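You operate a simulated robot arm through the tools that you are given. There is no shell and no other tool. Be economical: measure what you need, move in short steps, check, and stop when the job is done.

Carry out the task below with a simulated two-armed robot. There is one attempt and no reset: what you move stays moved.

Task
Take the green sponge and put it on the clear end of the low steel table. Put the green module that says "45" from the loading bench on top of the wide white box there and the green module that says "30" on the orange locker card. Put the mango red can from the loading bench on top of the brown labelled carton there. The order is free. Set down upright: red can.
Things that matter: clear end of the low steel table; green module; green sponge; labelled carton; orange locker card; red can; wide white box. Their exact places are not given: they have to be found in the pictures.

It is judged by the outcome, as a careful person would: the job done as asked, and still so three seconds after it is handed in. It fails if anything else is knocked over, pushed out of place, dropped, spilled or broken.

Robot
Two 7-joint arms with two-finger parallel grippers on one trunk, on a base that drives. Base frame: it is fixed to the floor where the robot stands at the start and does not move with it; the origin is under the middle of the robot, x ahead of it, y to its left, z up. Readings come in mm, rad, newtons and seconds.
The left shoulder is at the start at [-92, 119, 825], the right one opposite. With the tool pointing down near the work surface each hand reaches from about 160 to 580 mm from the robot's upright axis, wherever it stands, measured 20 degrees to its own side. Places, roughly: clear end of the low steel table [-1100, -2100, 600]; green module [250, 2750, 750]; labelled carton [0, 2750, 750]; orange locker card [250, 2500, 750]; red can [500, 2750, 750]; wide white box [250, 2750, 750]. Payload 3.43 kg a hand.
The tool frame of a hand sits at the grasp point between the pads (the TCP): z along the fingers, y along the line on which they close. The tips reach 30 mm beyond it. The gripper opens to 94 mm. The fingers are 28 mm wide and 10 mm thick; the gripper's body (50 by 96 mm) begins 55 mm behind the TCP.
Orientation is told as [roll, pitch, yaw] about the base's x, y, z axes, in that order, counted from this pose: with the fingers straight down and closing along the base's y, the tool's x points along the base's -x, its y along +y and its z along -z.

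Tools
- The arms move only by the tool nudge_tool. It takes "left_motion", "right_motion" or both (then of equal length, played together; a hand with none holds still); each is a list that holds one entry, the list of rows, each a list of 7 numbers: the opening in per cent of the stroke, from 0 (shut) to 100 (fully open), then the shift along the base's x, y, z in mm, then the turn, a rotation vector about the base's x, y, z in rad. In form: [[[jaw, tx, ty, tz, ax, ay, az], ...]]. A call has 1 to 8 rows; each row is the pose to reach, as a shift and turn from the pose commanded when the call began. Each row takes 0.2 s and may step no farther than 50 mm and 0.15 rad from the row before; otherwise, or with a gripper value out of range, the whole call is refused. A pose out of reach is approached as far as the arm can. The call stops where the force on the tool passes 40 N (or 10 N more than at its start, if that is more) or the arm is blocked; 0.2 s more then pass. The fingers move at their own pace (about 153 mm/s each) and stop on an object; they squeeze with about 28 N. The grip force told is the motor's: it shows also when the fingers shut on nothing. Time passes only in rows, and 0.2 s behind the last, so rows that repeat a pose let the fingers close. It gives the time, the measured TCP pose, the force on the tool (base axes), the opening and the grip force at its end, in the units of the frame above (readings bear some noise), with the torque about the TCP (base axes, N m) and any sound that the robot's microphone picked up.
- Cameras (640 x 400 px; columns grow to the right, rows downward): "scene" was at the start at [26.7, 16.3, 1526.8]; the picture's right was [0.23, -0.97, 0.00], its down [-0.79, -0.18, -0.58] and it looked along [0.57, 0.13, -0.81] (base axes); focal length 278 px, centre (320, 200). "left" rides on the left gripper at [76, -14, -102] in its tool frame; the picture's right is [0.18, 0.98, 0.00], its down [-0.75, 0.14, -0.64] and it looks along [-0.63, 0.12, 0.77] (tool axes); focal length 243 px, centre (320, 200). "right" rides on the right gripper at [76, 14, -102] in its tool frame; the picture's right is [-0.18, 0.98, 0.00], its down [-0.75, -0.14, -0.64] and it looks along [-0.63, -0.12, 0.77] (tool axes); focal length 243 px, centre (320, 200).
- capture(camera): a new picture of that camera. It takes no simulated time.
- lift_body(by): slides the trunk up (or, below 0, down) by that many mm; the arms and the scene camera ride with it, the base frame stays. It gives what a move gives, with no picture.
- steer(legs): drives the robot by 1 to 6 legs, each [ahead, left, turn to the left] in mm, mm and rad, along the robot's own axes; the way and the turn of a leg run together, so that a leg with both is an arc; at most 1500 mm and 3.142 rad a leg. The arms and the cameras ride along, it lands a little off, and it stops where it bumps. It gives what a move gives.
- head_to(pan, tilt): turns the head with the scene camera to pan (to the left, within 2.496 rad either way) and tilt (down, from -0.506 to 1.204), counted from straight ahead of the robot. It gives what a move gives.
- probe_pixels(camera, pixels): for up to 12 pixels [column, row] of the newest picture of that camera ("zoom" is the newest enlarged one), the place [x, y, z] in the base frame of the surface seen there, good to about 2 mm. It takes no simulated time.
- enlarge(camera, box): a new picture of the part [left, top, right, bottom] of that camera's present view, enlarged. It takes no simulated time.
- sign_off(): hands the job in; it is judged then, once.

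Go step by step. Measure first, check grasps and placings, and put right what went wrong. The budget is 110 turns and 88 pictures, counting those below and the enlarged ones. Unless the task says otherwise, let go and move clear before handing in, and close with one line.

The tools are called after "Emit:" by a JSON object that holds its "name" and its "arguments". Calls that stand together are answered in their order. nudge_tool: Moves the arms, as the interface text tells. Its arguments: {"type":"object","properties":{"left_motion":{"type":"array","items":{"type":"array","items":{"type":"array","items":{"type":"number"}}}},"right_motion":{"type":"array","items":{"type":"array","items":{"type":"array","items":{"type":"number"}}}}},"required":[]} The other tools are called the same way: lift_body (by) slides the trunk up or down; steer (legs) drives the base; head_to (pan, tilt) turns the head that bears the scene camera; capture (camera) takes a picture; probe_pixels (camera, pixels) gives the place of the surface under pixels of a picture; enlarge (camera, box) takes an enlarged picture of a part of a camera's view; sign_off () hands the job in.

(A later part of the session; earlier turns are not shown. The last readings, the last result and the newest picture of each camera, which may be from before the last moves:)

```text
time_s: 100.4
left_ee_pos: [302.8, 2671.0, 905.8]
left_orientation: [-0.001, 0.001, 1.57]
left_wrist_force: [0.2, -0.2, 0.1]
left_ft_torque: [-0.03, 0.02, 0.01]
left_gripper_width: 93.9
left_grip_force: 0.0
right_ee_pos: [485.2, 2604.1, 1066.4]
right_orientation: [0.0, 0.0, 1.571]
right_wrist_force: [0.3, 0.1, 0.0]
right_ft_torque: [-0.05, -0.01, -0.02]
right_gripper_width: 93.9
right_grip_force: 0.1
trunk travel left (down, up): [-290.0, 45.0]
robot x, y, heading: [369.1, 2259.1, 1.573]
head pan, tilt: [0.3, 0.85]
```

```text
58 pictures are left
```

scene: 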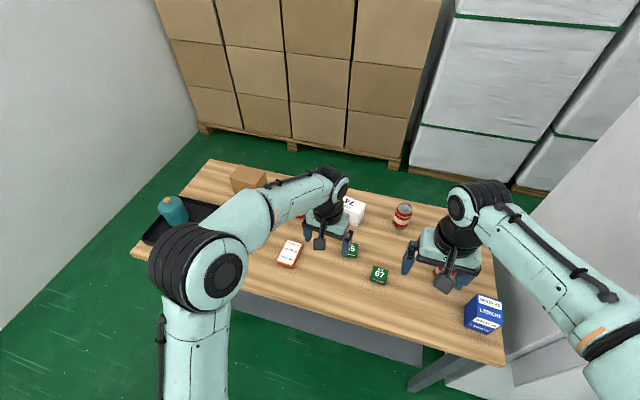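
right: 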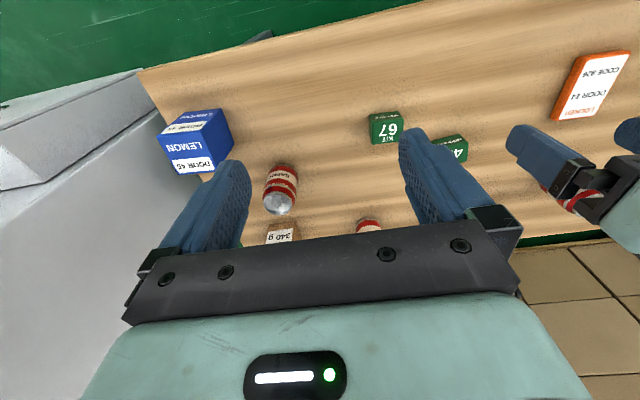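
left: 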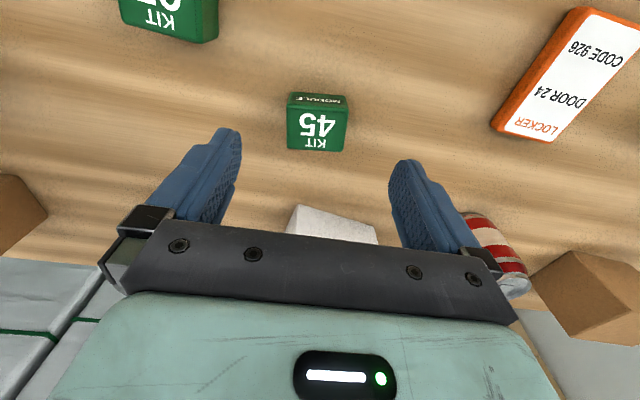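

Module 45 at (318,125) sits between the fingers. I check its corner directions and the white box's top.

Emit:
{"name": "probe_pixels", "arguments": {"camera": "left", "pixels": [[291, 113], [345, 111], [341, 147], [290, 147], [300, 212], [370, 230], [297, 228], [335, 210], [350, 238]]}}

Emit:
{"name": "enlarge", "arguments": {"camera": "scene", "box": [240, 150, 480, 300]}}

```text
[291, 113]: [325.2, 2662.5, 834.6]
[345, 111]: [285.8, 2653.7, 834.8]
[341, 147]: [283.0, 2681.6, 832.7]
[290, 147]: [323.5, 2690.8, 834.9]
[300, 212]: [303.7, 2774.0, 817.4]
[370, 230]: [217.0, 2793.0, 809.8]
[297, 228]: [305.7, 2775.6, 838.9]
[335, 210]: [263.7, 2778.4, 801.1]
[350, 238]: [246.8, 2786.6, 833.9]
```

```text
2.67 times, centred on (360, 225) of scene
```

zoom: 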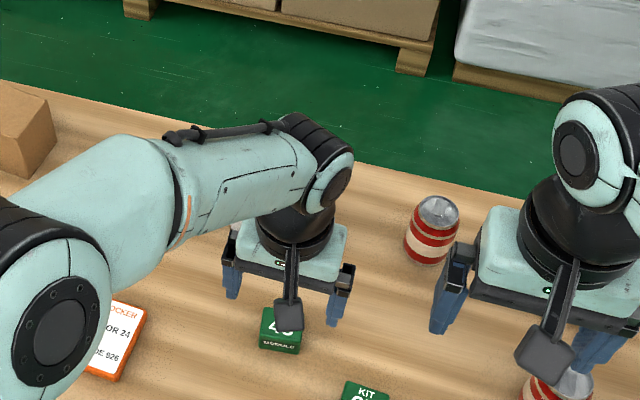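

Module 45 is turned about 0.21 rad; centre (304,2672). I turn, descend to z 838, close and lift.

Emit:
{"name": "nudge_tool", "arguments": {"left_motion": [[[100, 1, 1, -20, 0, 0, 0.12], [100, 1, 1, -50, 0, 0, 0.21], [100, 1, 1, -68, 0, 0, 0.21], [50, 1, 1, -68, 0, 0, 0.21], [0, 1, 1, -68, 0, 0, 0.21], [0, 1, 1, -68, 0, 0, 0.21], [0, 1, 1, -20, 0, 0, 0.21], [0, 1, 1, 30, 0, 0, 0.21]]]}}

Emit:
{"name": "nudge_tool", "arguments": {"left_motion": [[[0, -20, -30, 45, 0, 0, -0.1], [0, -40, -60, 85, 0, 0, -0.21]]]}}

Emit:
{"name": "capture", "arguments": {"camera": "left"}}

Emit:
{"name": "capture", "arguments": {"camera": "scene"}}

```text
time_s: 102.2
left_ee_pos: [300.6, 2674.5, 938.3]
left_orientation: [0.001, 0.004, 1.78]
left_wrist_force: [0.8, 0.3, -0.3]
left_ft_torque: [-0.02, -0.01, 0.02]
left_gripper_width: 45.2
left_grip_force: 28.3
right_ee_pos: [484.9, 2602.4, 1067.7]
right_orientation: [0.0, 0.002, 1.57]
right_wrist_force: [0.7, -0.4, -0.8]
right_ft_torque: [-0.03, -0.02, -0.03]
right_gripper_width: 94.1
right_grip_force: 0.0
trunk travel left (down, up): [-290.0, 45.0]
robot x, y, heading: [370.4, 2257.3, 1.568]
head pan, tilt: [0.3, 0.85]
```

```text
refused: row 1 steps farther than a row can; nothing moved
```

```text
56 pictures are left
```

left: 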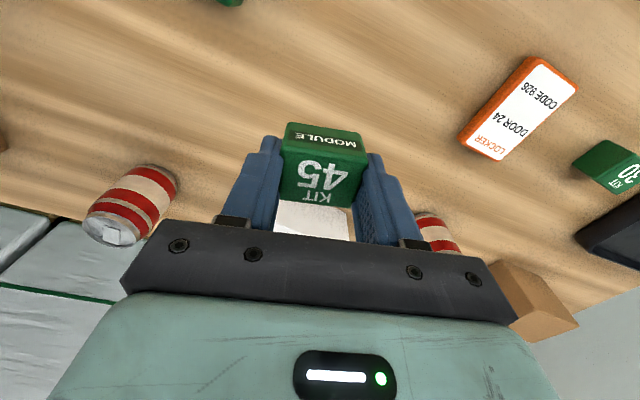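

```text
55 pictures are left
```

scene: 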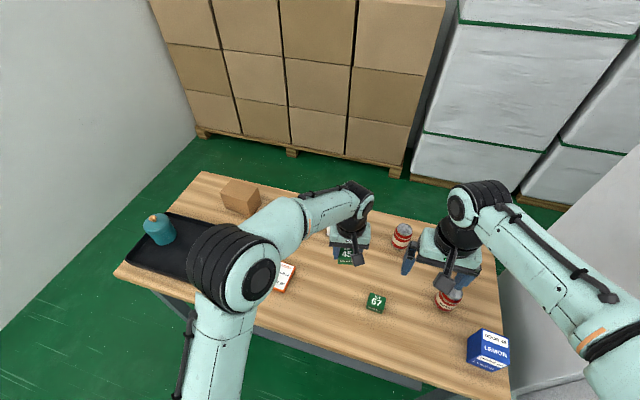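

Module 45 is held (45 mm). I swing the hand left to uncover the white box for the scene camera.

Emit:
{"name": "nudge_tool", "arguments": {"left_motion": [[[0, -40, -10, 20, 0, 0, 0], [0, -80, -20, 40, 0, 0, 0], [0, -120, -40, 50, 0, 0, 0]]]}}

Emit:
{"name": "enlarge", "arguments": {"camera": "scene", "box": [270, 160, 470, 285]}}

```text
time_s: 103.0
left_ee_pos: [180.6, 2632.1, 988.4]
left_orientation: [0.0, 0.001, 1.779]
left_wrist_force: [0.2, 0.3, -1.2]
left_ft_torque: [-0.01, 0.02, 0.01]
left_gripper_width: 45.5
left_grip_force: 27.8
right_ee_pos: [484.1, 2602.5, 1067.8]
right_orientation: [0.0, -0.001, 1.571]
right_wrist_force: [-0.3, 0.4, -0.2]
right_ft_torque: [0.02, -0.01, -0.01]
right_gripper_width: 93.7
right_grip_force: 0.0
trunk travel left (down, up): [-290.0, 45.0]
robot x, y, heading: [369.0, 2260.5, 1.569]
head pan, tilt: [0.3, 0.85]
```

```text
3.20 times, centred on (370, 222) of scene
```

zoom: 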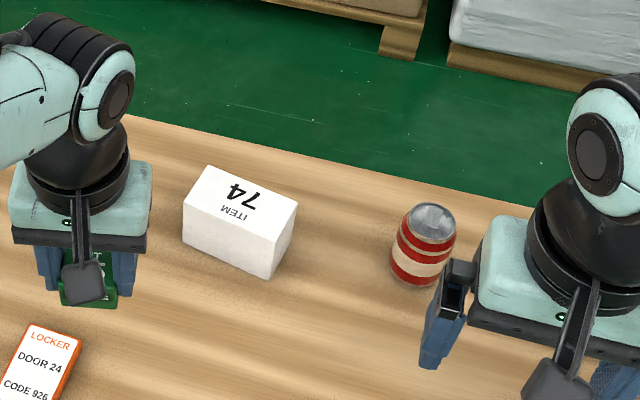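

Emit:
{"name": "probe_pixels", "arguments": {"camera": "zoom", "pixels": [[209, 170], [293, 202], [270, 237], [187, 206], [240, 205], [432, 217], [420, 222], [445, 222], [415, 280], [40, 365], [68, 340], [30, 330]]}}

```text
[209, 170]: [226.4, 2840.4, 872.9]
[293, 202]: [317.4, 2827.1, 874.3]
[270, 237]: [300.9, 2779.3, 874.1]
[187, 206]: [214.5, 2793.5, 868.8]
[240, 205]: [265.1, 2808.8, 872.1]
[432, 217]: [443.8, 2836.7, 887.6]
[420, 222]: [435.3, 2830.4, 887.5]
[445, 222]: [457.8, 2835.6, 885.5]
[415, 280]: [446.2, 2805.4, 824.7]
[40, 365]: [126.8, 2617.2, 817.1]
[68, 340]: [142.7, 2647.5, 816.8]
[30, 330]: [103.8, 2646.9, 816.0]
```

White box top centre is (265,2810), top 873, long axis turned -0.165 rad. I carry module 45 over it, aligned with the box.

Emit:
{"name": "nudge_tool", "arguments": {"left_motion": [[[0, 20, 40, 0, 0, 0, -0.1], [0, 40, 80, 0, 0, 0, -0.2], [0, 62, 120, -10, 0, 0, -0.3], [0, 84, 160, -20, 0, 0, -0.38], [0, 84, 178, -40, 0, 0, -0.38], [0, 84, 178, -50, 0, 0, -0.38]]]}}

Emit:
{"name": "capture", "arguments": {"camera": "left"}}

Emit:
{"name": "capture", "arguments": {"camera": "scene"}}

```text
time_s: 104.4
left_ee_pos: [266.6, 2809.2, 936.6]
left_orientation: [0.001, 0.001, 1.399]
left_wrist_force: [1.0, 0.4, -0.9]
left_ft_torque: [0.01, 0.02, -0.01]
left_gripper_width: 44.9
left_grip_force: 28.0
right_ee_pos: [485.0, 2602.9, 1067.4]
right_orientation: [0.002, 0.0, 1.572]
right_wrist_force: [-0.2, -0.4, -0.6]
right_ft_torque: [0.04, -0.04, 0.02]
right_gripper_width: 93.9
right_grip_force: 0.1
trunk travel left (down, up): [-290.0, 45.0]
robot x, y, heading: [365.3, 2264.2, 1.567]
head pan, tilt: [0.3, 0.85]
```

```text
53 pictures are left
```

left: 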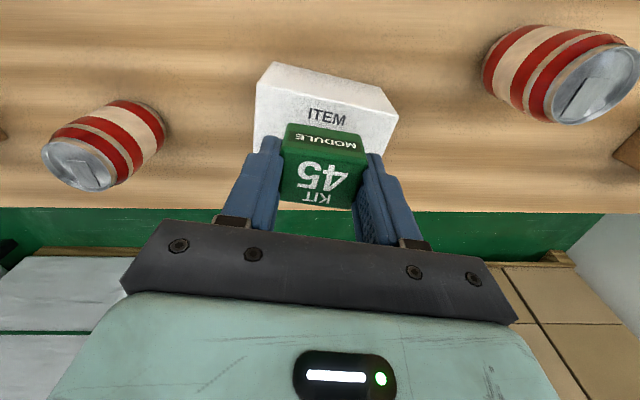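

```text
52 pictures are left
```

scene: 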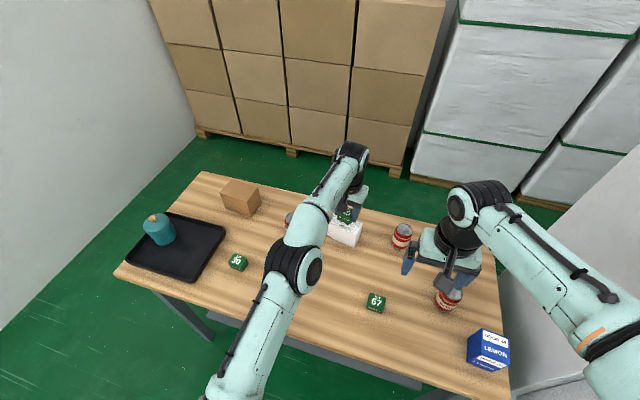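

Module 45 is above the box. I lower 24 mm, release and rise.

Emit:
{"name": "nudge_tool", "arguments": {"left_motion": [[[0, 0, 0, -15, 0, 0, 0], [0, 0, 0, -22, 0, 0, 0], [0, 0, 0, -24, 0, 0, 0], [15, 0, 0, -24, 0, 0, 0], [30, 0, 0, -24, 0, 0, 0], [60, 0, 0, -24, 0, 0, 0], [80, 0, 0, 10, 0, 0, 0], [80, 0, 0, 50, 0, 0, 0]]]}}

Emit:
{"name": "capture", "arguments": {"camera": "left"}}

```text
time_s: 106.2
left_ee_pos: [258.2, 2798.3, 989.2]
left_orientation: [0.0, 0.001, 1.4]
left_wrist_force: [-0.9, 0.2, -0.6]
left_ft_torque: [0.02, -0.01, 0.0]
left_gripper_width: 75.2
left_grip_force: 0.1
left hand out of reach, approached as far as the arm can: row 8
right_ee_pos: [484.9, 2602.5, 1066.9]
right_orientation: [-0.001, 0.001, 1.571]
right_wrist_force: [0.5, 0.2, 0.1]
right_ft_torque: [0.03, -0.01, -0.02]
right_gripper_width: 94.0
right_grip_force: 0.0
trunk travel left (down, up): [-290.0, 45.0]
robot x, y, heading: [367.8, 2258.0, 1.576]
head pan, tilt: [0.3, 0.85]
```

```text
51 pictures are left
```

left: 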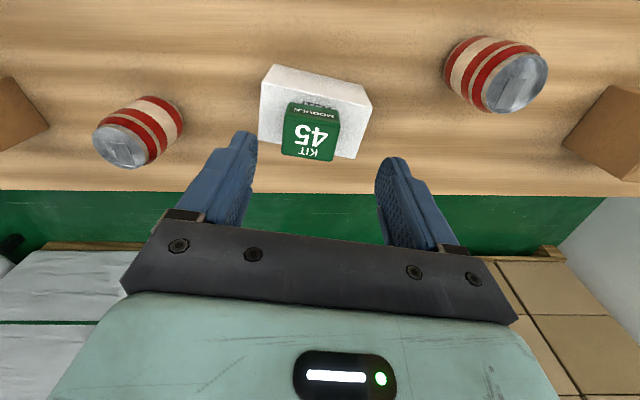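

Module 45 stands on the box at (312,130). I check its position and that nothing overhangs.

Emit:
{"name": "probe_pixels", "arguments": {"camera": "left", "pixels": [[289, 118], [338, 125], [333, 159], [284, 152], [312, 140], [262, 120], [355, 155], [270, 70], [368, 95], [130, 155], [100, 140]]}}

Emit:
{"name": "enlarge", "arguments": {"camera": "left", "box": [60, 20, 620, 220]}}

```text
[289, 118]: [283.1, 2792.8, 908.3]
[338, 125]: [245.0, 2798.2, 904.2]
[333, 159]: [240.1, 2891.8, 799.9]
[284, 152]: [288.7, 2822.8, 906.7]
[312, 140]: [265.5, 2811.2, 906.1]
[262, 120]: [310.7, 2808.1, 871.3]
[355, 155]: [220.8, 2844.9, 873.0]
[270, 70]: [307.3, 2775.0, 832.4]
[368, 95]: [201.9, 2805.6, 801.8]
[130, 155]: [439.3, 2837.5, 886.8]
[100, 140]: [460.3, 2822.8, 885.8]
```

```text
1.14 times, centred on (340, 120) of left
```

zoom: 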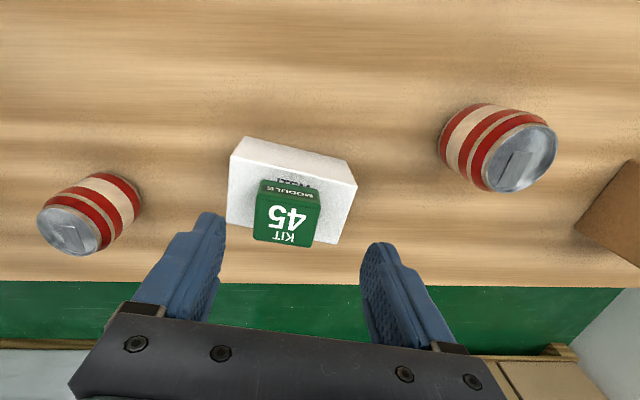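

Module 45 sits centred on the box at (265,2810). Next I retract the hand and strafe left toward module 30.

Emit:
{"name": "nudge_tool", "arguments": {"left_motion": [[[100, 0, -40, 0, 0, 0, 0.08], [100, 0, -80, 0, 0, 0, 0.17], [100, 0, -130, 0, 0, 0, 0.17]]]}}

Emit:
{"name": "steer", "arguments": {"legs": [[0, 230, 0]]}}

Emit:
{"name": "capture", "arguments": {"camera": "left"}}

Emit:
{"name": "capture", "arguments": {"camera": "scene"}}

```text
time_s: 107.0
left_ee_pos: [269.1, 2786.1, 1020.4]
left_orientation: [0.0, 0.001, 1.572]
left_wrist_force: [0.2, 0.1, 0.2]
left_ft_torque: [0.0, 0.04, -0.02]
left_gripper_width: 93.8
left_grip_force: 0.0
left hand out of reach, approached as far as the arm can: row 1, 2, 3
right_ee_pos: [486.1, 2602.9, 1067.8]
right_orientation: [0.0, 0.001, 1.571]
right_wrist_force: [0.8, 0.2, 0.3]
right_ft_torque: [0.0, 0.0, 0.02]
right_gripper_width: 94.1
right_grip_force: 0.0
trunk travel left (down, up): [-290.0, 45.0]
robot x, y, heading: [365.4, 2262.6, 1.569]
head pan, tilt: [0.3, 0.85]
```

```text
time_s: 109.7
left_ee_pos: [39.6, 2787.0, 1021.8]
left_orientation: [0.0, -0.001, 1.566]
left_wrist_force: [-0.5, 0.8, 0.6]
left_ft_torque: [0.02, 0.0, -0.01]
left_gripper_width: 93.9
left_grip_force: 0.0
right_ee_pos: [253.1, 2604.0, 1067.4]
right_orientation: [0.0, -0.001, 1.568]
right_wrist_force: [0.5, 0.0, -1.6]
right_ft_torque: [0.0, -0.03, 0.0]
right_gripper_width: 93.8
right_grip_force: 0.2
trunk travel left (down, up): [-290.0, 45.0]
robot x, y, heading: [135.1, 2260.0, 1.569]
head pan, tilt: [0.3, 0.85]
```

```text
49 pictures are left
```

left: 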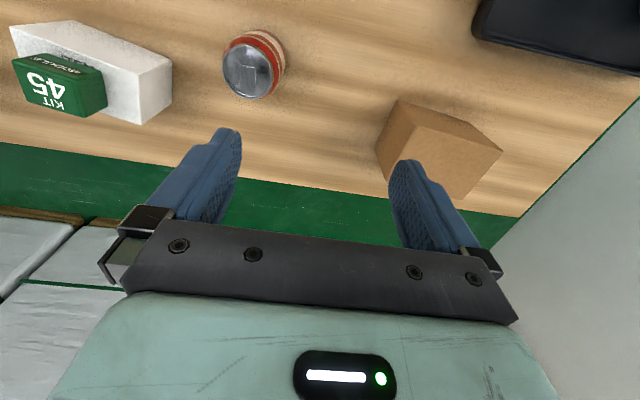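

```text
48 pictures are left
```

scene: 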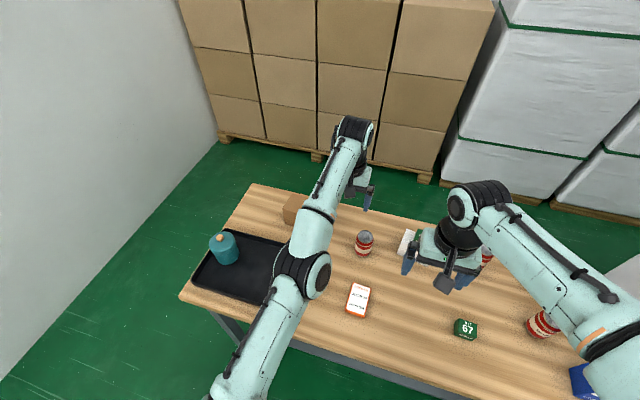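

The hand is too far out; I draw it back over module 30's area.

Emit:
{"name": "nudge_tool", "arguments": {"left_motion": [[[100, -10, -36, 0, 0, 0, 0], [100, -20, -72, 0, 0, 0, 0], [100, -30, -108, 0, 0, 0, 0], [100, -40, -144, -20, 0, 0, 0], [100, -50, -180, -40, 0, 0, 0], [100, -50, -180, -60, 0, 0, 0]]]}}

Emit:
{"name": "capture", "arguments": {"camera": "left"}}

```text
time_s: 111.1
left_ee_pos: [14.4, 2774.9, 1052.2]
left_orientation: [0.0, 0.005, 1.568]
left_wrist_force: [0.5, -0.2, 0.1]
left_ft_torque: [-0.02, 0.0, 0.03]
left_gripper_width: 94.3
left_grip_force: 0.0
left hand out of reach, approached as far as the arm can: row 1, 2, 3, 4, 5, 6
right_ee_pos: [254.2, 2603.9, 1067.0]
right_orientation: [0.0, -0.002, 1.569]
right_wrist_force: [0.3, 0.4, -0.5]
right_ft_torque: [-0.01, -0.04, 0.02]
right_gripper_width: 93.9
right_grip_force: 0.1
trunk travel left (down, up): [-290.0, 45.0]
robot x, y, heading: [134.8, 2259.1, 1.569]
head pan, tilt: [0.3, 0.85]
```

```text
47 pictures are left
```

left: 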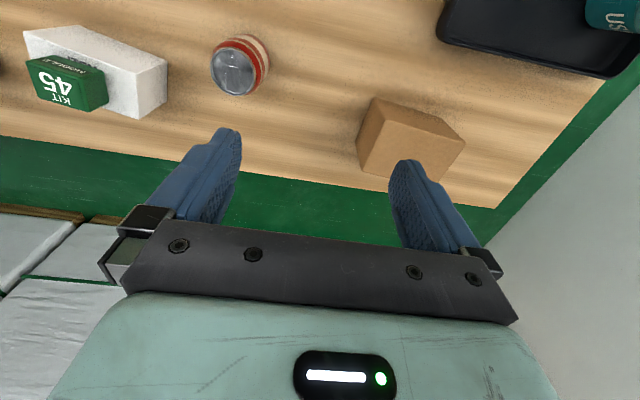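

The arm reports out of reach though the aim is near; it drifts upward, probably a joint limit. I test with small downward rows.

Emit:
{"name": "nudge_tool", "arguments": {"left_motion": [[[100, 0, 0, -10, 0, 0, 0], [100, 0, 0, -20, 0, 0, 0]]]}}

```text
time_s: 111.7
left_ee_pos: [15.5, 2782.2, 1033.0]
left_orientation: [0.0, 0.004, 1.568]
left_wrist_force: [-0.6, -0.1, 0.2]
left_ft_torque: [-0.04, -0.01, -0.02]
left_gripper_width: 94.0
left_grip_force: 0.0
left hand out of reach, approached as far as the arm can: row 1, 2
right_ee_pos: [254.5, 2603.2, 1067.1]
right_orientation: [-0.001, -0.002, 1.569]
right_wrist_force: [0.3, 0.6, -0.1]
right_ft_torque: [0.0, -0.01, 0.03]
right_gripper_width: 94.1
right_grip_force: 0.0
trunk travel left (down, up): [-290.0, 45.0]
robot x, y, heading: [136.6, 2256.1, 1.568]
head pan, tilt: [0.3, 0.85]
```

Going down does work along the reach boundary. I continue down to about z 955 (tips 925, above the 887 tops), then pull back.

Emit:
{"name": "nudge_tool", "arguments": {"left_motion": [[[100, 0, 0, -20, 0, 0, 0], [100, 0, -5, -40, 0, 0, 0], [100, 0, -15, -60, 0, 0, 0], [100, 0, -30, -70, 0, 0, 0], [100, 0, -50, -75, 0, 0, 0]]]}}

```text
time_s: 112.9
left_ee_pos: [19.7, 2802.3, 975.6]
left_orientation: [0.0, 0.002, 1.567]
left_wrist_force: [0.6, 0.1, -0.6]
left_ft_torque: [-0.02, 0.01, -0.01]
left_gripper_width: 94.2
left_grip_force: 0.0
left hand out of reach, approached as far as the arm can: row 1, 2, 3, 4, 5
right_ee_pos: [253.3, 2603.2, 1067.7]
right_orientation: [-0.001, 0.0, 1.568]
right_wrist_force: [-0.3, -0.4, -0.8]
right_ft_torque: [-0.01, 0.01, -0.01]
right_gripper_width: 94.0
right_grip_force: 0.1
trunk travel left (down, up): [-290.0, 45.0]
robot x, y, heading: [134.2, 2260.9, 1.567]
head pan, tilt: [0.3, 0.85]
```

Emit:
{"name": "nudge_tool", "arguments": {"left_motion": [[[100, 0, 0, -15, 0, 0, 0], [100, 0, 0, -30, 0, 0, 0], [100, 0, -3, -35, 0, 0, 0], [100, 0, -12, -35, 0, 0, 0], [100, 0, -30, -35, 0, 0, 0], [100, 0, -60, -25, 0, 0, 0], [100, 0, -100, -20, 0, 0, 0]]]}}

```text
time_s: 114.5
left_ee_pos: [32.1, 2799.0, 981.7]
left_orientation: [-0.001, 0.003, 1.568]
left_wrist_force: [-0.1, -0.1, -0.1]
left_ft_torque: [0.04, 0.03, -0.02]
left_gripper_width: 94.3
left_grip_force: 0.0
left hand out of reach, approached as far as the arm can: row 1, 2, 3, 4, 5, 6, 7
right_ee_pos: [253.7, 2603.8, 1066.9]
right_orientation: [0.001, 0.0, 1.567]
right_wrist_force: [0.3, 0.5, 0.2]
right_ft_torque: [0.0, -0.01, 0.03]
right_gripper_width: 94.1
right_grip_force: 0.0
trunk travel left (down, up): [-290.0, 45.0]
robot x, y, heading: [134.3, 2262.3, 1.567]
head pan, tilt: [0.3, 0.85]
```

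Pulling back makes it slide up again, so I go straight down only.

Emit:
{"name": "nudge_tool", "arguments": {"left_motion": [[[100, 0, 0, -10, 0, 0, 0], [100, 0, 0, -20, 0, 0, 0], [100, 0, 0, -30, 0, 0, 0], [100, 0, 0, -40, 0, 0, 0]]]}}

Emit:
{"name": "capture", "arguments": {"camera": "scene"}}

```text
time_s: 115.5
left_ee_pos: [32.2, 2808.1, 944.5]
left_orientation: [0.001, 0.006, 1.568]
left_wrist_force: [0.3, 0.4, 0.8]
left_ft_torque: [0.01, 0.0, 0.01]
left_gripper_width: 93.9
left_grip_force: 0.0
left hand out of reach, approached as far as the arm can: row 2, 3, 4
right_ee_pos: [253.4, 2602.9, 1066.0]
right_orientation: [0.0, 0.001, 1.568]
right_wrist_force: [0.1, 0.1, -0.1]
right_ft_torque: [0.01, -0.01, 0.03]
right_gripper_width: 93.9
right_grip_force: 0.1
trunk travel left (down, up): [-290.0, 45.0]
robot x, y, heading: [135.2, 2259.3, 1.567]
head pan, tilt: [0.3, 0.85]
```

```text
46 pictures are left
```

scene: 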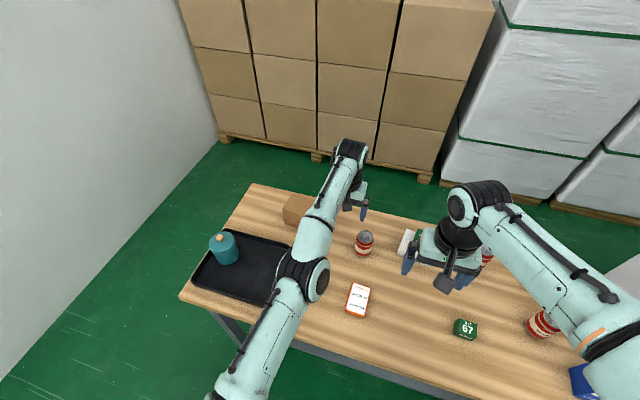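

The arm is nearly straight (singular). I try very small inward rows (down and back toward the shoulder).

Emit:
{"name": "nudge_tool", "arguments": {"left_motion": [[[100, 0, 0, -8, 0, 0, 0], [100, 0, -2, -10, 0, 0, 0], [100, 0, -4, -13, 0, 0, 0], [100, 0, -7, -15, 0, 0, 0], [100, 0, -11, -17, 0, 0, 0], [100, 0, -16, -18, 0, 0, 0], [100, 0, -24, -18, 0, 0, 0], [100, 0, -34, -18, 0, 0, 0]]]}}

```text
time_s: 117.3
left_ee_pos: [36.4, 2810.2, 933.5]
left_orientation: [0.002, 0.003, 1.567]
left_wrist_force: [0.0, -0.2, -0.3]
left_ft_torque: [0.03, 0.06, -0.01]
left_gripper_width: 94.1
left_grip_force: 0.0
left hand out of reach, approached as far as the arm can: row 2, 3, 4, 5, 6, 7, 8
right_ee_pos: [253.0, 2603.4, 1067.5]
right_orientation: [0.0, 0.0, 1.57]
right_wrist_force: [-0.4, 0.7, 0.2]
right_ft_torque: [0.01, 0.0, 0.01]
right_gripper_width: 94.2
right_grip_force: 0.1
trunk travel left (down, up): [-290.0, 45.0]
robot x, y, heading: [136.6, 2255.7, 1.568]
head pan, tilt: [0.3, 0.85]
```

It behaves as if the elbow were on the wrong side of full stretch. I push outward to full stretch, then pull inward.

Emit:
{"name": "nudge_tool", "arguments": {"left_motion": [[[100, 0, 25, 12, 0, 0, 0], [100, 0, 45, 25, 0, 0, 0], [100, 0, 45, 25, 0, 0, 0], [100, 0, 10, 0, 0, 0, 0], [100, 0, -20, -10, 0, 0, 0], [100, 0, -50, -5, 0, 0, 0]]]}}

```text
time_s: 118.7
left_ee_pos: [39.5, 2810.0, 936.3]
left_orientation: [0.0, 0.003, 1.567]
left_wrist_force: [0.4, 0.3, -0.4]
left_ft_torque: [0.0, -0.01, 0.01]
left_gripper_width: 94.0
left_grip_force: 0.1
left hand out of reach, approached as far as the arm can: row 1, 2, 3, 4, 5, 6
right_ee_pos: [253.4, 2603.2, 1067.5]
right_orientation: [-0.001, -0.001, 1.57]
right_wrist_force: [0.6, 0.4, -0.5]
right_ft_torque: [-0.02, -0.03, 0.01]
right_gripper_width: 94.2
right_grip_force: 0.0
trunk travel left (down, up): [-290.0, 45.0]
robot x, y, heading: [133.4, 2260.5, 1.569]
head pan, tilt: [0.3, 0.85]
```

Still stuck. I try tilting the hand (fingers slightly outward) to free the wrist and elbow.

Emit:
{"name": "nudge_tool", "arguments": {"left_motion": [[[100, 0, 0, 5, 0.1, 0, 0], [100, 0, 0, 10, 0.2, 0, 0], [100, 0, -20, 15, 0.3, 0, 0], [100, 0, -50, 15, 0.35, 0, 0]]]}}

```text
time_s: 119.7
left_ee_pos: [56.5, 2871.0, 976.8]
left_orientation: [0.0, -0.348, 1.567]
left_wrist_force: [-0.5, 0.2, 0.4]
left_ft_torque: [0.01, 0.02, -0.01]
left_gripper_width: 94.1
left_grip_force: 0.0
left hand out of reach, approached as far as the arm can: row 1, 2, 3, 4
right_ee_pos: [253.4, 2602.6, 1068.0]
right_orientation: [0.0, 0.001, 1.568]
right_wrist_force: [-0.2, 0.1, -0.1]
right_ft_torque: [0.0, 0.01, 0.0]
right_gripper_width: 94.0
right_grip_force: 0.0
trunk travel left (down, up): [-290.0, 45.0]
robot x, y, heading: [137.4, 2258.3, 1.57]
head pan, tilt: [0.3, 0.85]
```

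Emit:
{"name": "nudge_tool", "arguments": {"left_motion": [[[100, 0, 0, 0, -0.1, 0, 0], [100, 0, -20, 0, -0.2, 0, 0], [100, 0, -40, -10, -0.3, 0, 0], [100, 0, -60, -30, -0.35, 0, 0]]]}}

Emit:
{"name": "nudge_tool", "arguments": {"left_motion": [[[100, 0, 40, 25, 0, 0, 0], [100, 0, 40, 25, 0, 0, 0], [100, 0, 40, 25, 0, 0, 0]]]}}

```text
time_s: 120.7
left_ee_pos: [58.4, 2805.3, 945.2]
left_orientation: [0.0, 0.003, 1.57]
left_wrist_force: [-0.4, 0.0, 0.0]
left_ft_torque: [-0.04, 0.0, -0.01]
left_gripper_width: 93.9
left_grip_force: 0.0
left hand out of reach, approached as far as the arm can: row 1, 2, 3, 4
right_ee_pos: [254.1, 2602.7, 1067.8]
right_orientation: [0.002, 0.0, 1.568]
right_wrist_force: [-0.2, 0.0, -0.4]
right_ft_torque: [0.0, 0.02, 0.01]
right_gripper_width: 94.0
right_grip_force: 0.1
trunk travel left (down, up): [-290.0, 45.0]
robot x, y, heading: [134.5, 2256.0, 1.572]
head pan, tilt: [0.3, 0.85]
```

```text
time_s: 121.5
left_ee_pos: [51.1, 2806.2, 958.4]
left_orientation: [-0.001, 0.001, 1.568]
left_wrist_force: [-0.8, -0.1, 1.5]
left_ft_torque: [-0.02, -0.01, 0.0]
left_gripper_width: 93.7
left_grip_force: 0.2
left hand out of reach, approached as far as the arm can: row 1, 2, 3
right_ee_pos: [254.0, 2604.1, 1067.6]
right_orientation: [-0.001, -0.001, 1.567]
right_wrist_force: [0.8, 0.8, -0.3]
right_ft_torque: [-0.02, 0.03, 0.0]
right_gripper_width: 94.2
right_grip_force: 0.0
trunk travel left (down, up): [-290.0, 45.0]
robot x, y, heading: [132.2, 2257.6, 1.565]
head pan, tilt: [0.3, 0.85]
```

I try sideways moves, since the elbow plane may lie flat.

Emit:
{"name": "nudge_tool", "arguments": {"left_motion": [[[100, -30, -2, 0, 0, 0, 0], [100, -60, -6, 0, 0, 0, 0], [100, -90, -14, 0, 0, 0, 0], [100, -120, -30, 0, 0, 0, 0], [100, -140, -60, 0, 0, 0, 0]]]}}

Emit:
{"name": "capture", "arguments": {"camera": "scene"}}

```text
time_s: 122.7
left_ee_pos: [-87.7, 2743.9, 959.1]
left_orientation: [0.0, 0.001, 1.566]
left_wrist_force: [0.5, 0.7, -0.1]
left_ft_torque: [-0.01, 0.0, 0.01]
left_gripper_width: 94.0
left_grip_force: 0.1
right_ee_pos: [252.9, 2602.8, 1067.7]
right_orientation: [-0.002, -0.001, 1.568]
right_wrist_force: [0.7, 0.4, -0.7]
right_ft_torque: [-0.01, -0.02, -0.03]
right_gripper_width: 94.0
right_grip_force: 0.0
trunk travel left (down, up): [-290.0, 45.0]
robot x, y, heading: [132.1, 2259.7, 1.567]
head pan, tilt: [0.3, 0.85]
```

```text
45 pictures are left
```

scene: 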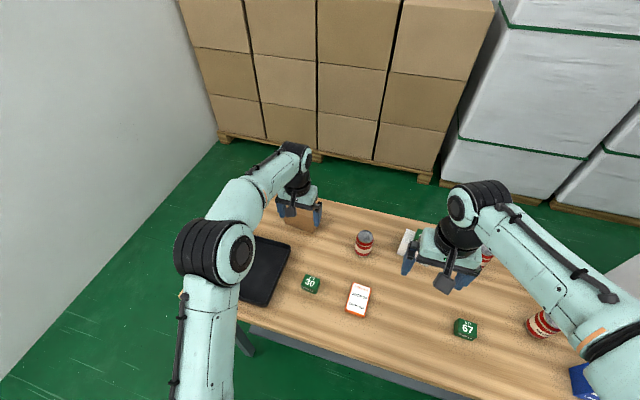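

Moving left freed the arm. Now I go over module 30, seen at (312,284).

Emit:
{"name": "nudge_tool", "arguments": {"left_motion": [[[100, 0, -45, 0, 0, 0, 0], [100, 25, -85, 0, 0, 0, 0], [100, 50, -115, -10, 0, 0, 0], [100, 75, -134, -30, 0, 0, 0], [100, 75, -134, -40, 0, 0, 0]]]}}

Emit:
{"name": "capture", "arguments": {"camera": "left"}}

```text
time_s: 123.9
left_ee_pos: [-13.3, 2609.9, 922.2]
left_orientation: [0.001, 0.002, 1.57]
left_wrist_force: [-0.3, -0.2, 0.9]
left_ft_torque: [-0.01, 0.01, -0.01]
left_gripper_width: 93.9
left_grip_force: 0.1
right_ee_pos: [252.3, 2604.2, 1067.5]
right_orientation: [0.001, 0.001, 1.569]
right_wrist_force: [-0.8, 0.0, -0.9]
right_ft_torque: [0.0, 0.0, 0.02]
right_gripper_width: 94.0
right_grip_force: 0.1
trunk travel left (down, up): [-290.0, 45.0]
robot x, y, heading: [135.4, 2262.3, 1.569]
head pan, tilt: [0.3, 0.85]
```

```text
44 pictures are left
```

left: 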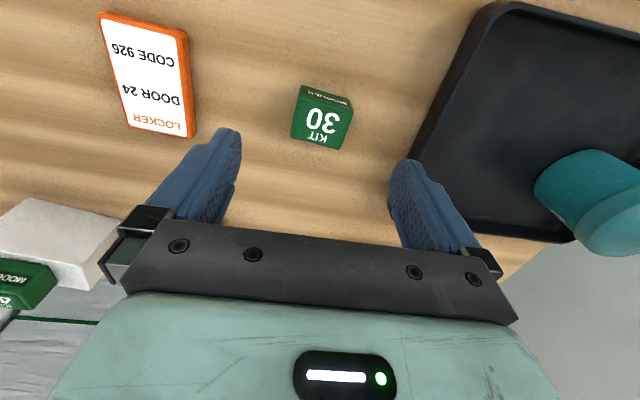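

Emit:
{"name": "probe_pixels", "arguments": {"camera": "left", "pixels": [[301, 92], [350, 108], [341, 146], [294, 131], [320, 120], [105, 25], [178, 42], [190, 128], [132, 118], [150, 75], [420, 150]]}}

```text
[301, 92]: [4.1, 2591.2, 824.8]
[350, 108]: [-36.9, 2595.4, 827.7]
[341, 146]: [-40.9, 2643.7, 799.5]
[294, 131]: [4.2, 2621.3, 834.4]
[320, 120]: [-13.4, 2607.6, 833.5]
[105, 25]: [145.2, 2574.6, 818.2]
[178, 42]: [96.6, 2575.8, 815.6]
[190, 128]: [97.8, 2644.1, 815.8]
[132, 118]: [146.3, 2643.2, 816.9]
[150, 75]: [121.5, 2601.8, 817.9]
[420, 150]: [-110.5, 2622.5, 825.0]
```

Module 30 is centred about (-15,2611), turned -0.1 rad; the card is centred about (121,2610), top 817. I grasp the module.

Emit:
{"name": "nudge_tool", "arguments": {"left_motion": [[[100, -2, 1, -30, 0, 0, -0.1], [100, -2, 1, -65, 0, 0, -0.1], [100, -2, 1, -84, 0, 0, -0.1], [50, -2, 1, -84, 0, 0, -0.1], [0, -2, 1, -84, 0, 0, -0.1], [0, -2, 1, -84, 0, 0, -0.1], [0, -2, 1, -50, 0, 0, -0.1], [0, -2, 1, -10, 0, 0, -0.1]]]}}

Emit:
{"name": "nudge_tool", "arguments": {"left_motion": [[[0, 45, 0, 0, 0, 0, 0.05], [0, 90, 0, 0, 0, 0, 0.1], [0, 136, -1, 0, 0, 0, 0.1]]]}}

Emit:
{"name": "capture", "arguments": {"camera": "left"}}

```text
time_s: 125.7
left_ee_pos: [-11.5, 2609.7, 908.5]
left_orientation: [0.001, 0.002, 1.469]
left_wrist_force: [0.2, 0.2, -1.2]
left_ft_torque: [-0.01, 0.01, 0.0]
left_gripper_width: 44.8
left_grip_force: 27.6
right_ee_pos: [253.1, 2602.5, 1066.9]
right_orientation: [0.001, 0.001, 1.568]
right_wrist_force: [0.3, -0.2, 0.4]
right_ft_torque: [0.01, 0.01, 0.02]
right_gripper_width: 93.9
right_grip_force: 0.1
trunk travel left (down, up): [-290.0, 45.0]
robot x, y, heading: [138.7, 2263.4, 1.572]
head pan, tilt: [0.3, 0.85]
```

```text
time_s: 126.5
left_ee_pos: [125.1, 2609.3, 907.8]
left_orientation: [0.003, 0.001, 1.57]
left_wrist_force: [0.2, 0.1, -0.8]
left_ft_torque: [-0.02, 0.01, 0.02]
left_gripper_width: 45.2
left_grip_force: 28.5
right_ee_pos: [253.8, 2603.8, 1068.0]
right_orientation: [0.003, 0.0, 1.567]
right_wrist_force: [-0.3, -0.4, -0.2]
right_ft_torque: [-0.02, 0.0, -0.01]
right_gripper_width: 94.0
right_grip_force: 0.0
trunk travel left (down, up): [-290.0, 45.0]
robot x, y, heading: [139.0, 2259.6, 1.567]
head pan, tilt: [0.3, 0.85]
```

```text
43 pictures are left
```

left: 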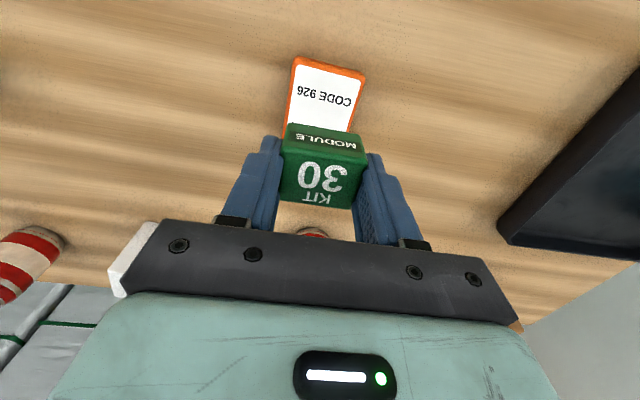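

Module 30 hangs over the card (320,95). I shift 3 mm left, lower to z 856 and release.

Emit:
{"name": "nudge_tool", "arguments": {"left_motion": [[[0, -3, 1, -30, 0, 0, 0], [0, -3, 1, -46, 0, 0, 0], [0, -3, 1, -51, 0, 0, 0], [15, -3, 1, -51, 0, 0, 0], [40, -3, 1, -51, 0, 0, 0], [70, -3, 1, -45, 0, 0, 0], [80, -3, 1, -5, 0, 0, 0], [80, -13, 1, 40, 0, 0, 0]]]}}

Emit:
{"name": "capture", "arguments": {"camera": "left"}}

```text
time_s: 128.3
left_ee_pos: [108.8, 2609.1, 948.0]
left_orientation: [-0.001, 0.003, 1.567]
left_wrist_force: [1.4, -0.3, -0.5]
left_ft_torque: [-0.02, 0.0, 0.01]
left_gripper_width: 75.5
left_grip_force: 0.0
right_ee_pos: [253.6, 2603.3, 1068.3]
right_orientation: [0.0, 0.001, 1.568]
right_wrist_force: [-0.4, -1.1, -0.5]
right_ft_torque: [-0.01, 0.04, -0.01]
right_gripper_width: 93.8
right_grip_force: 0.1
trunk travel left (down, up): [-290.0, 45.0]
robot x, y, heading: [135.5, 2259.4, 1.566]
head pan, tilt: [0.3, 0.85]
```

```text
42 pictures are left
```

left: 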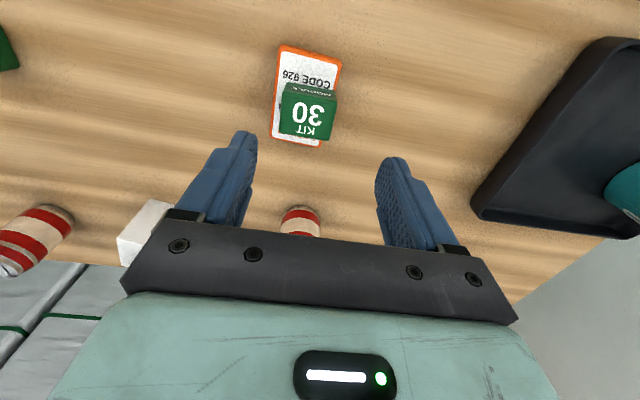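

Module 30 lies on the card at (308,110). Now I need to see the hidden sides of the left carton and cans: I turn the left hand (camera swings to the far left side) and the right hand the mirror way.

Emit:
{"name": "nudge_tool", "arguments": {"left_motion": [[[80, -15, 0, 10, 0, 0, -0.15], [80, -30, 0, 20, 0, 0, -0.3], [80, -45, 0, 20, 0, 0, -0.45], [80, -60, 0, 20, 0, 0, -0.6], [80, -75, 0, 20, 0, 0, -0.75], [80, -90, 0, 20, 0, 0, -0.9], [80, -105, 0, 20, 0, 0, -1.05], [80, -120, 0, 20, 0, 0, -1.2]]], "right_motion": [[[80, 15, 0, -10, 0, 0, 0.15], [80, 30, 0, -20, 0, 0, 0.3], [80, 45, 0, -30, 0, 0, 0.45], [80, 60, 0, -40, 0, 0, 0.6], [80, 75, 0, -50, 0, 0, 0.75], [80, 90, 0, -60, 0, 0, 0.9], [80, 90, 0, -70, 0, 0, 1.05], [80, 90, 0, -70, 0, 0, 1.2]]]}}

Emit:
{"name": "nudge_tool", "arguments": {"left_motion": [[[80, -15, 15, 0, 0, 0, -0.15], [80, -30, 30, 0, 0, 0, -0.3], [80, -45, 45, 0, 0, 0, -0.45], [80, -60, 60, 0, 0, 0, -0.6], [80, -75, 75, 0, 0, 0, -0.75], [80, -90, 90, 0, 0, 0, -0.9], [80, -105, 105, 0, 0, 0, -1.05], [80, -110, 120, 0, 0, 0, -1.2]]], "right_motion": [[[80, 0, 10, 0, 0, 0, 0.15], [80, 0, 20, 0, 0, 0, 0.3], [80, 0, 30, 0, 0, 0, 0.45], [80, 0, 40, 0, 0, 0, 0.6], [80, 0, 50, 0, 0, 0, 0.75], [80, 0, 60, 0, 0, 0, 0.9], [80, 0, 70, 0, 0, 0, 1.05], [80, 0, 80, 0, 0, 0, 1.2]]]}}

Emit:
{"name": "capture", "arguments": {"camera": "left"}}

Emit:
{"name": "capture", "arguments": {"camera": "right"}}

```text
time_s: 130.1
left_ee_pos: [-10.3, 2610.5, 971.9]
left_orientation: [0.001, 0.002, 0.365]
left_wrist_force: [-0.5, 0.0, -0.7]
left_ft_torque: [0.0, -0.04, -0.01]
left_gripper_width: 75.2
left_grip_force: 0.0
right_ee_pos: [344.6, 2601.9, 997.3]
right_orientation: [0.001, -0.002, 2.772]
right_wrist_force: [-1.2, -0.3, -0.6]
right_ft_torque: [-0.01, -0.03, 0.03]
right_gripper_width: 75.3
right_grip_force: 0.1
trunk travel left (down, up): [-290.0, 45.0]
robot x, y, heading: [134.5, 2258.4, 1.565]
head pan, tilt: [0.3, 0.85]
```

```text
time_s: 131.9
left_ee_pos: [-120.1, 2732.2, 968.3]
left_orientation: [0.0, 0.002, -0.833]
left_wrist_force: [0.8, 0.8, -0.3]
left_ft_torque: [0.01, -0.05, -0.01]
left_gripper_width: 75.0
left_grip_force: 0.1
right_ee_pos: [344.7, 2684.9, 997.3]
right_orientation: [0.0, 0.001, -2.313]
right_wrist_force: [-0.4, -0.6, -0.1]
right_ft_torque: [-0.05, 0.0, 0.01]
right_gripper_width: 75.3
right_grip_force: 0.1
trunk travel left (down, up): [-290.0, 45.0]
robot x, y, heading: [136.0, 2258.5, 1.566]
head pan, tilt: [0.3, 0.85]
```

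```text
41 pictures are left
```

left: 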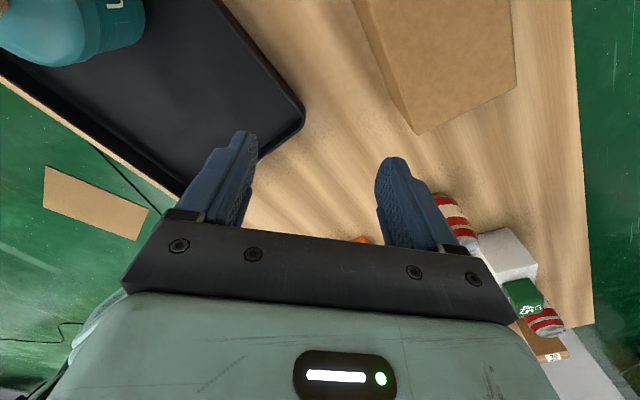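

```text
40 pictures are left
```

right: 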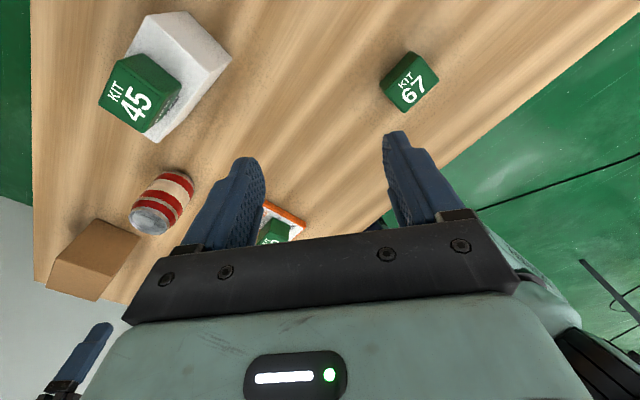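

Top, front and sides of the left carton are blank so far; its back and the cans' backs are unseen. I drive 60 mm nearer and turn the left hand on so its camera looks back from behind the carton.

Emit:
{"name": "steer", "arguments": {"legs": [[60, 50, 0]]}}

Emit:
{"name": "nudge_tool", "arguments": {"left_motion": [[[80, 20, 0, 0, 0, 0, -0.15], [80, 40, 0, 0, 0, 0, -0.3], [80, 60, 10, 0, 0, 0, -0.45], [80, 80, 20, -10, 0, 0, -0.6], [80, 80, 35, -20, 0, 0, -0.7]]]}}

Emit:
{"name": "capture", "arguments": {"camera": "left"}}

```text
time_s: 133.0
left_ee_pos: [-170.1, 2792.0, 969.1]
left_orientation: [0.0, 0.002, -0.834]
left_wrist_force: [-0.8, 0.3, 0.3]
left_ft_torque: [0.01, -0.05, -0.03]
left_gripper_width: 75.2
left_grip_force: 0.1
right_ee_pos: [294.4, 2743.0, 998.1]
right_orientation: [-0.001, -0.001, -2.317]
right_wrist_force: [0.4, -0.2, -0.3]
right_ft_torque: [0.0, -0.04, -0.03]
right_gripper_width: 75.3
right_grip_force: 0.0
trunk travel left (down, up): [-290.0, 45.0]
robot x, y, heading: [82.4, 2315.1, 1.566]
head pan, tilt: [0.3, 0.85]
```

```text
time_s: 134.2
left_ee_pos: [-87.6, 2829.4, 950.9]
left_orientation: [0.002, 0.002, -1.537]
left_wrist_force: [-0.4, -0.2, -0.6]
left_ft_torque: [-0.02, -0.02, 0.0]
left_gripper_width: 75.2
left_grip_force: 0.1
right_ee_pos: [293.6, 2744.4, 998.3]
right_orientation: [0.001, 0.0, -2.317]
right_wrist_force: [1.1, 0.4, -0.2]
right_ft_torque: [-0.01, 0.02, 0.01]
right_gripper_width: 74.9
right_grip_force: 0.1
trunk travel left (down, up): [-290.0, 45.0]
robot x, y, heading: [82.3, 2315.9, 1.569]
head pan, tilt: [0.3, 0.85]
```

```text
39 pictures are left
```

left: 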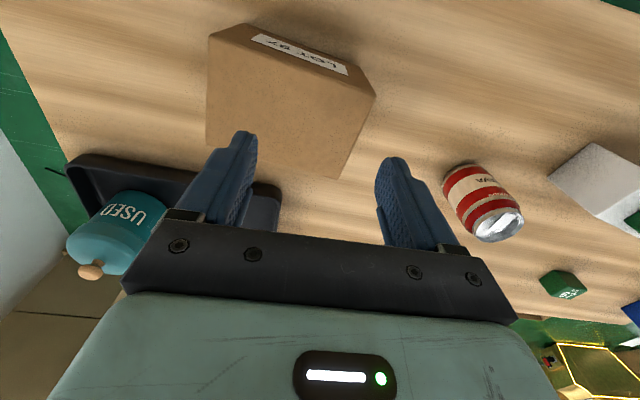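

The left carton does bear a label "LOT …" on its back (300,50), and the left can shows text at (465,180). I zoom in on that and measure the carton's top.

Emit:
{"name": "enlarge", "arguments": {"camera": "left", "box": [420, 150, 540, 250]}}

Emit:
{"name": "enlarge", "arguments": {"camera": "left", "box": [190, 0, 390, 190]}}

Emit:
{"name": "probe_pixels", "arguments": {"camera": "left", "pixels": [[212, 40], [368, 98], [340, 175], [210, 140], [290, 110], [490, 215], [300, 57], [425, 100]]}}

```text
4.00 times, centred on (480, 200) of left
```

zoom: 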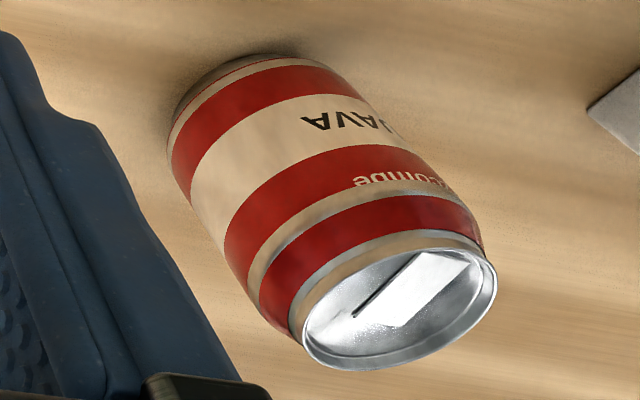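

```text
2.11 times, centred on (290, 95) of left
```

zoom: 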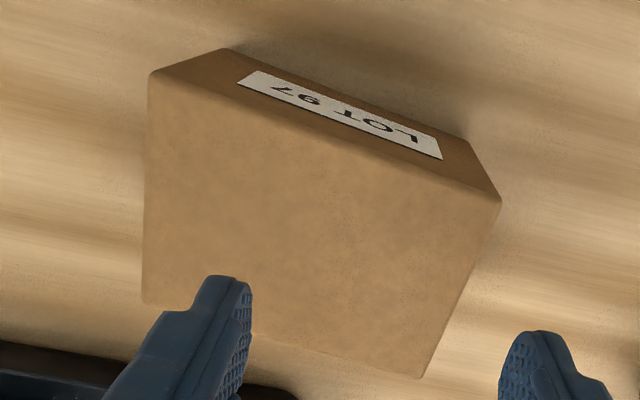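

```text
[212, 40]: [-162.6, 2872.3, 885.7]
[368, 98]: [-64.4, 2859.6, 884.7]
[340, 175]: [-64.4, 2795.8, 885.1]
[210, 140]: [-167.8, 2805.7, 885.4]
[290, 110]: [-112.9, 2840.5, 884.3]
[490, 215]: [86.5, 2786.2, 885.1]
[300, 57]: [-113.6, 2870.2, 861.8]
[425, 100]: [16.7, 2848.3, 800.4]
```

The left carton's back reads "LOT 97", so it is the labelled carton: top centre (-115,2834), z 885. The left can is GUAVA and the right one BERRY, so the middle can (443,2830) should be mango. I retract the left hand and drive so the right hand can reach it and read it.

Emit:
{"name": "nudge_tool", "arguments": {"left_motion": [[[80, 0, -45, 10, 0, 0, 0.1], [80, 0, -90, 20, 0, 0, 0.2], [80, 0, -135, 30, 0, 0, 0.3], [80, 0, -180, 30, 0, 0, 0.4], [80, 0, -200, 30, 0, 0, 0.5]]]}}

Emit:
{"name": "steer", "arguments": {"legs": [[20, -204, 0]]}}

Emit:
{"name": "capture", "arguments": {"camera": "right"}}

Emit:
{"name": "capture", "arguments": {"camera": "scene"}}

```text
time_s: 135.4
left_ee_pos: [-87.3, 2628.6, 977.6]
left_orientation: [-0.001, 0.001, -1.031]
left_wrist_force: [-0.3, 0.4, 1.3]
left_ft_torque: [0.01, 0.0, 0.01]
left_gripper_width: 75.4
left_grip_force: 0.1
right_ee_pos: [293.2, 2742.4, 998.2]
right_orientation: [0.0, 0.0, -2.317]
right_wrist_force: [-0.1, -0.8, -0.4]
right_ft_torque: [0.04, 0.0, -0.03]
right_gripper_width: 75.2
right_grip_force: 0.1
trunk travel left (down, up): [-290.0, 45.0]
robot x, y, heading: [85.3, 2322.5, 1.564]
head pan, tilt: [0.3, 0.85]
```

```text
time_s: 137.8
left_ee_pos: [113.9, 2646.6, 979.3]
left_orientation: [0.001, 0.0, -1.029]
left_wrist_force: [-0.1, -0.3, 0.1]
left_ft_torque: [-0.05, 0.03, 0.02]
left_gripper_width: 75.3
left_grip_force: 0.2
right_ee_pos: [495.3, 2763.5, 997.1]
right_orientation: [0.0, 0.001, -2.311]
right_wrist_force: [0.5, -0.2, 0.0]
right_ft_torque: [0.0, -0.01, 0.03]
right_gripper_width: 75.0
right_grip_force: 0.0
trunk travel left (down, up): [-290.0, 45.0]
robot x, y, heading: [290.9, 2338.3, 1.575]
head pan, tilt: [0.3, 0.85]
```

```text
36 pictures are left
```

right: 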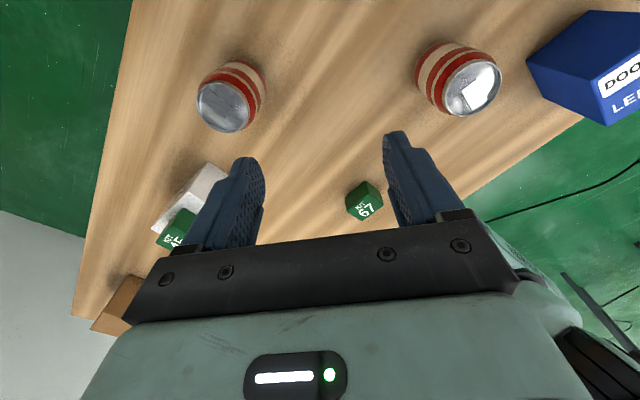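

```text
35 pictures are left
```

scene: 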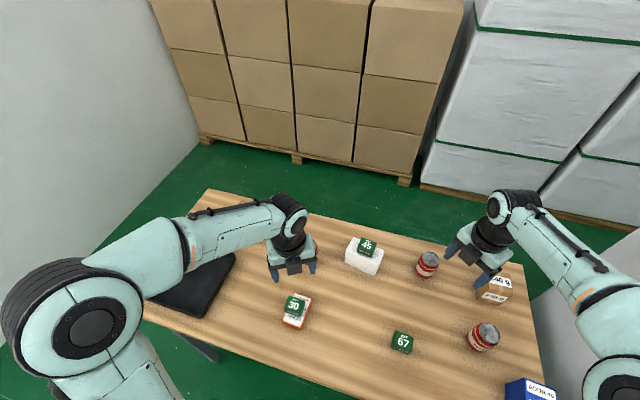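

Everything placed looks right (45 on box at (363,250), 30 on card at (295,308)). I zoom on the middle can at (427,264) to get its axis.

Emit:
{"name": "enlarge", "arguments": {"camera": "scene", "box": [395, 240, 459, 290]}}

```text
8.00 times, centred on (427, 265) of scene
```

zoom: 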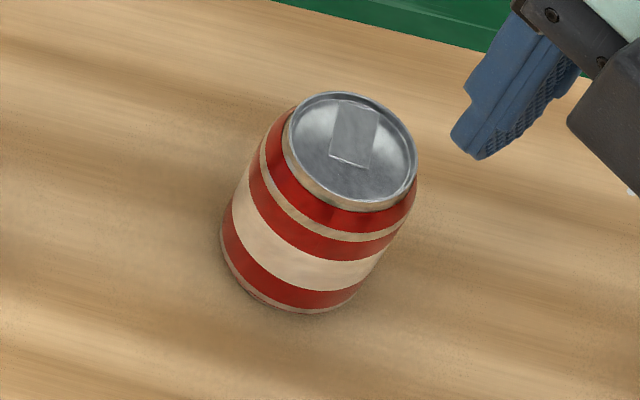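

Emit:
{"name": "probe_pixels", "arguments": {"camera": "zoom", "pixels": [[352, 145], [295, 125], [413, 180], [372, 97], [340, 203], [300, 235], [240, 205], [385, 245]]}}

```text
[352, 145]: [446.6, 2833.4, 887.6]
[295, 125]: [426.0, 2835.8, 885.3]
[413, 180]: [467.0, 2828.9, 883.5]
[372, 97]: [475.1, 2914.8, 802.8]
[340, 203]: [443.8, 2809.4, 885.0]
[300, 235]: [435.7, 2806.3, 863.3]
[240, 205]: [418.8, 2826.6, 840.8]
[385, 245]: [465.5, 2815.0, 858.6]
```

The can's axis is at (446,2832), top 887, diameter about 54 mm. I bring the right hand over it and look.

Emit:
{"name": "nudge_tool", "arguments": {"right_motion": [[[100, -20, 25, 0, 0, 0, 0], [100, -40, 50, 0, 0, 0, 0], [100, -49, 69, -10, 0, 0, 0], [100, -49, 69, -40, 0, 0, 0], [100, -49, 69, -65, 0, 0, 0]]]}}

Emit:
{"name": "capture", "arguments": {"camera": "right"}}

```text
time_s: 139.0
left_ee_pos: [113.9, 2646.2, 978.5]
left_orientation: [-0.001, 0.002, -1.029]
left_wrist_force: [0.7, -1.4, 0.9]
left_ft_torque: [-0.01, -0.02, 0.03]
left_gripper_width: 75.3
left_grip_force: 0.0
right_ee_pos: [446.0, 2832.6, 931.3]
right_orientation: [0.0, 0.001, -2.312]
right_wrist_force: [0.0, -0.8, -0.2]
right_ft_torque: [0.05, 0.02, -0.01]
right_gripper_width: 94.0
right_grip_force: 0.1
trunk travel left (down, up): [-290.0, 45.0]
robot x, y, heading: [283.4, 2340.1, 1.569]
head pan, tilt: [0.3, 0.85]
```

```text
33 pictures are left
```

right: 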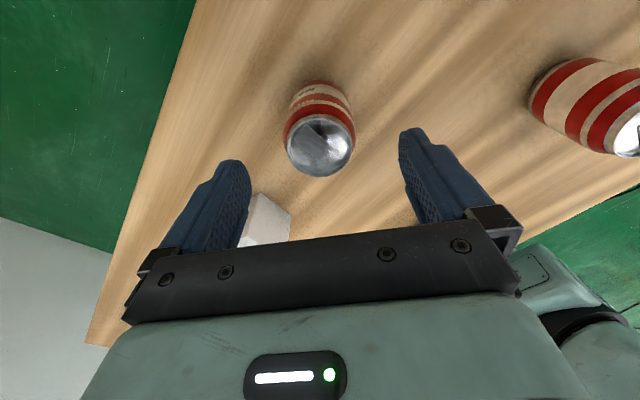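

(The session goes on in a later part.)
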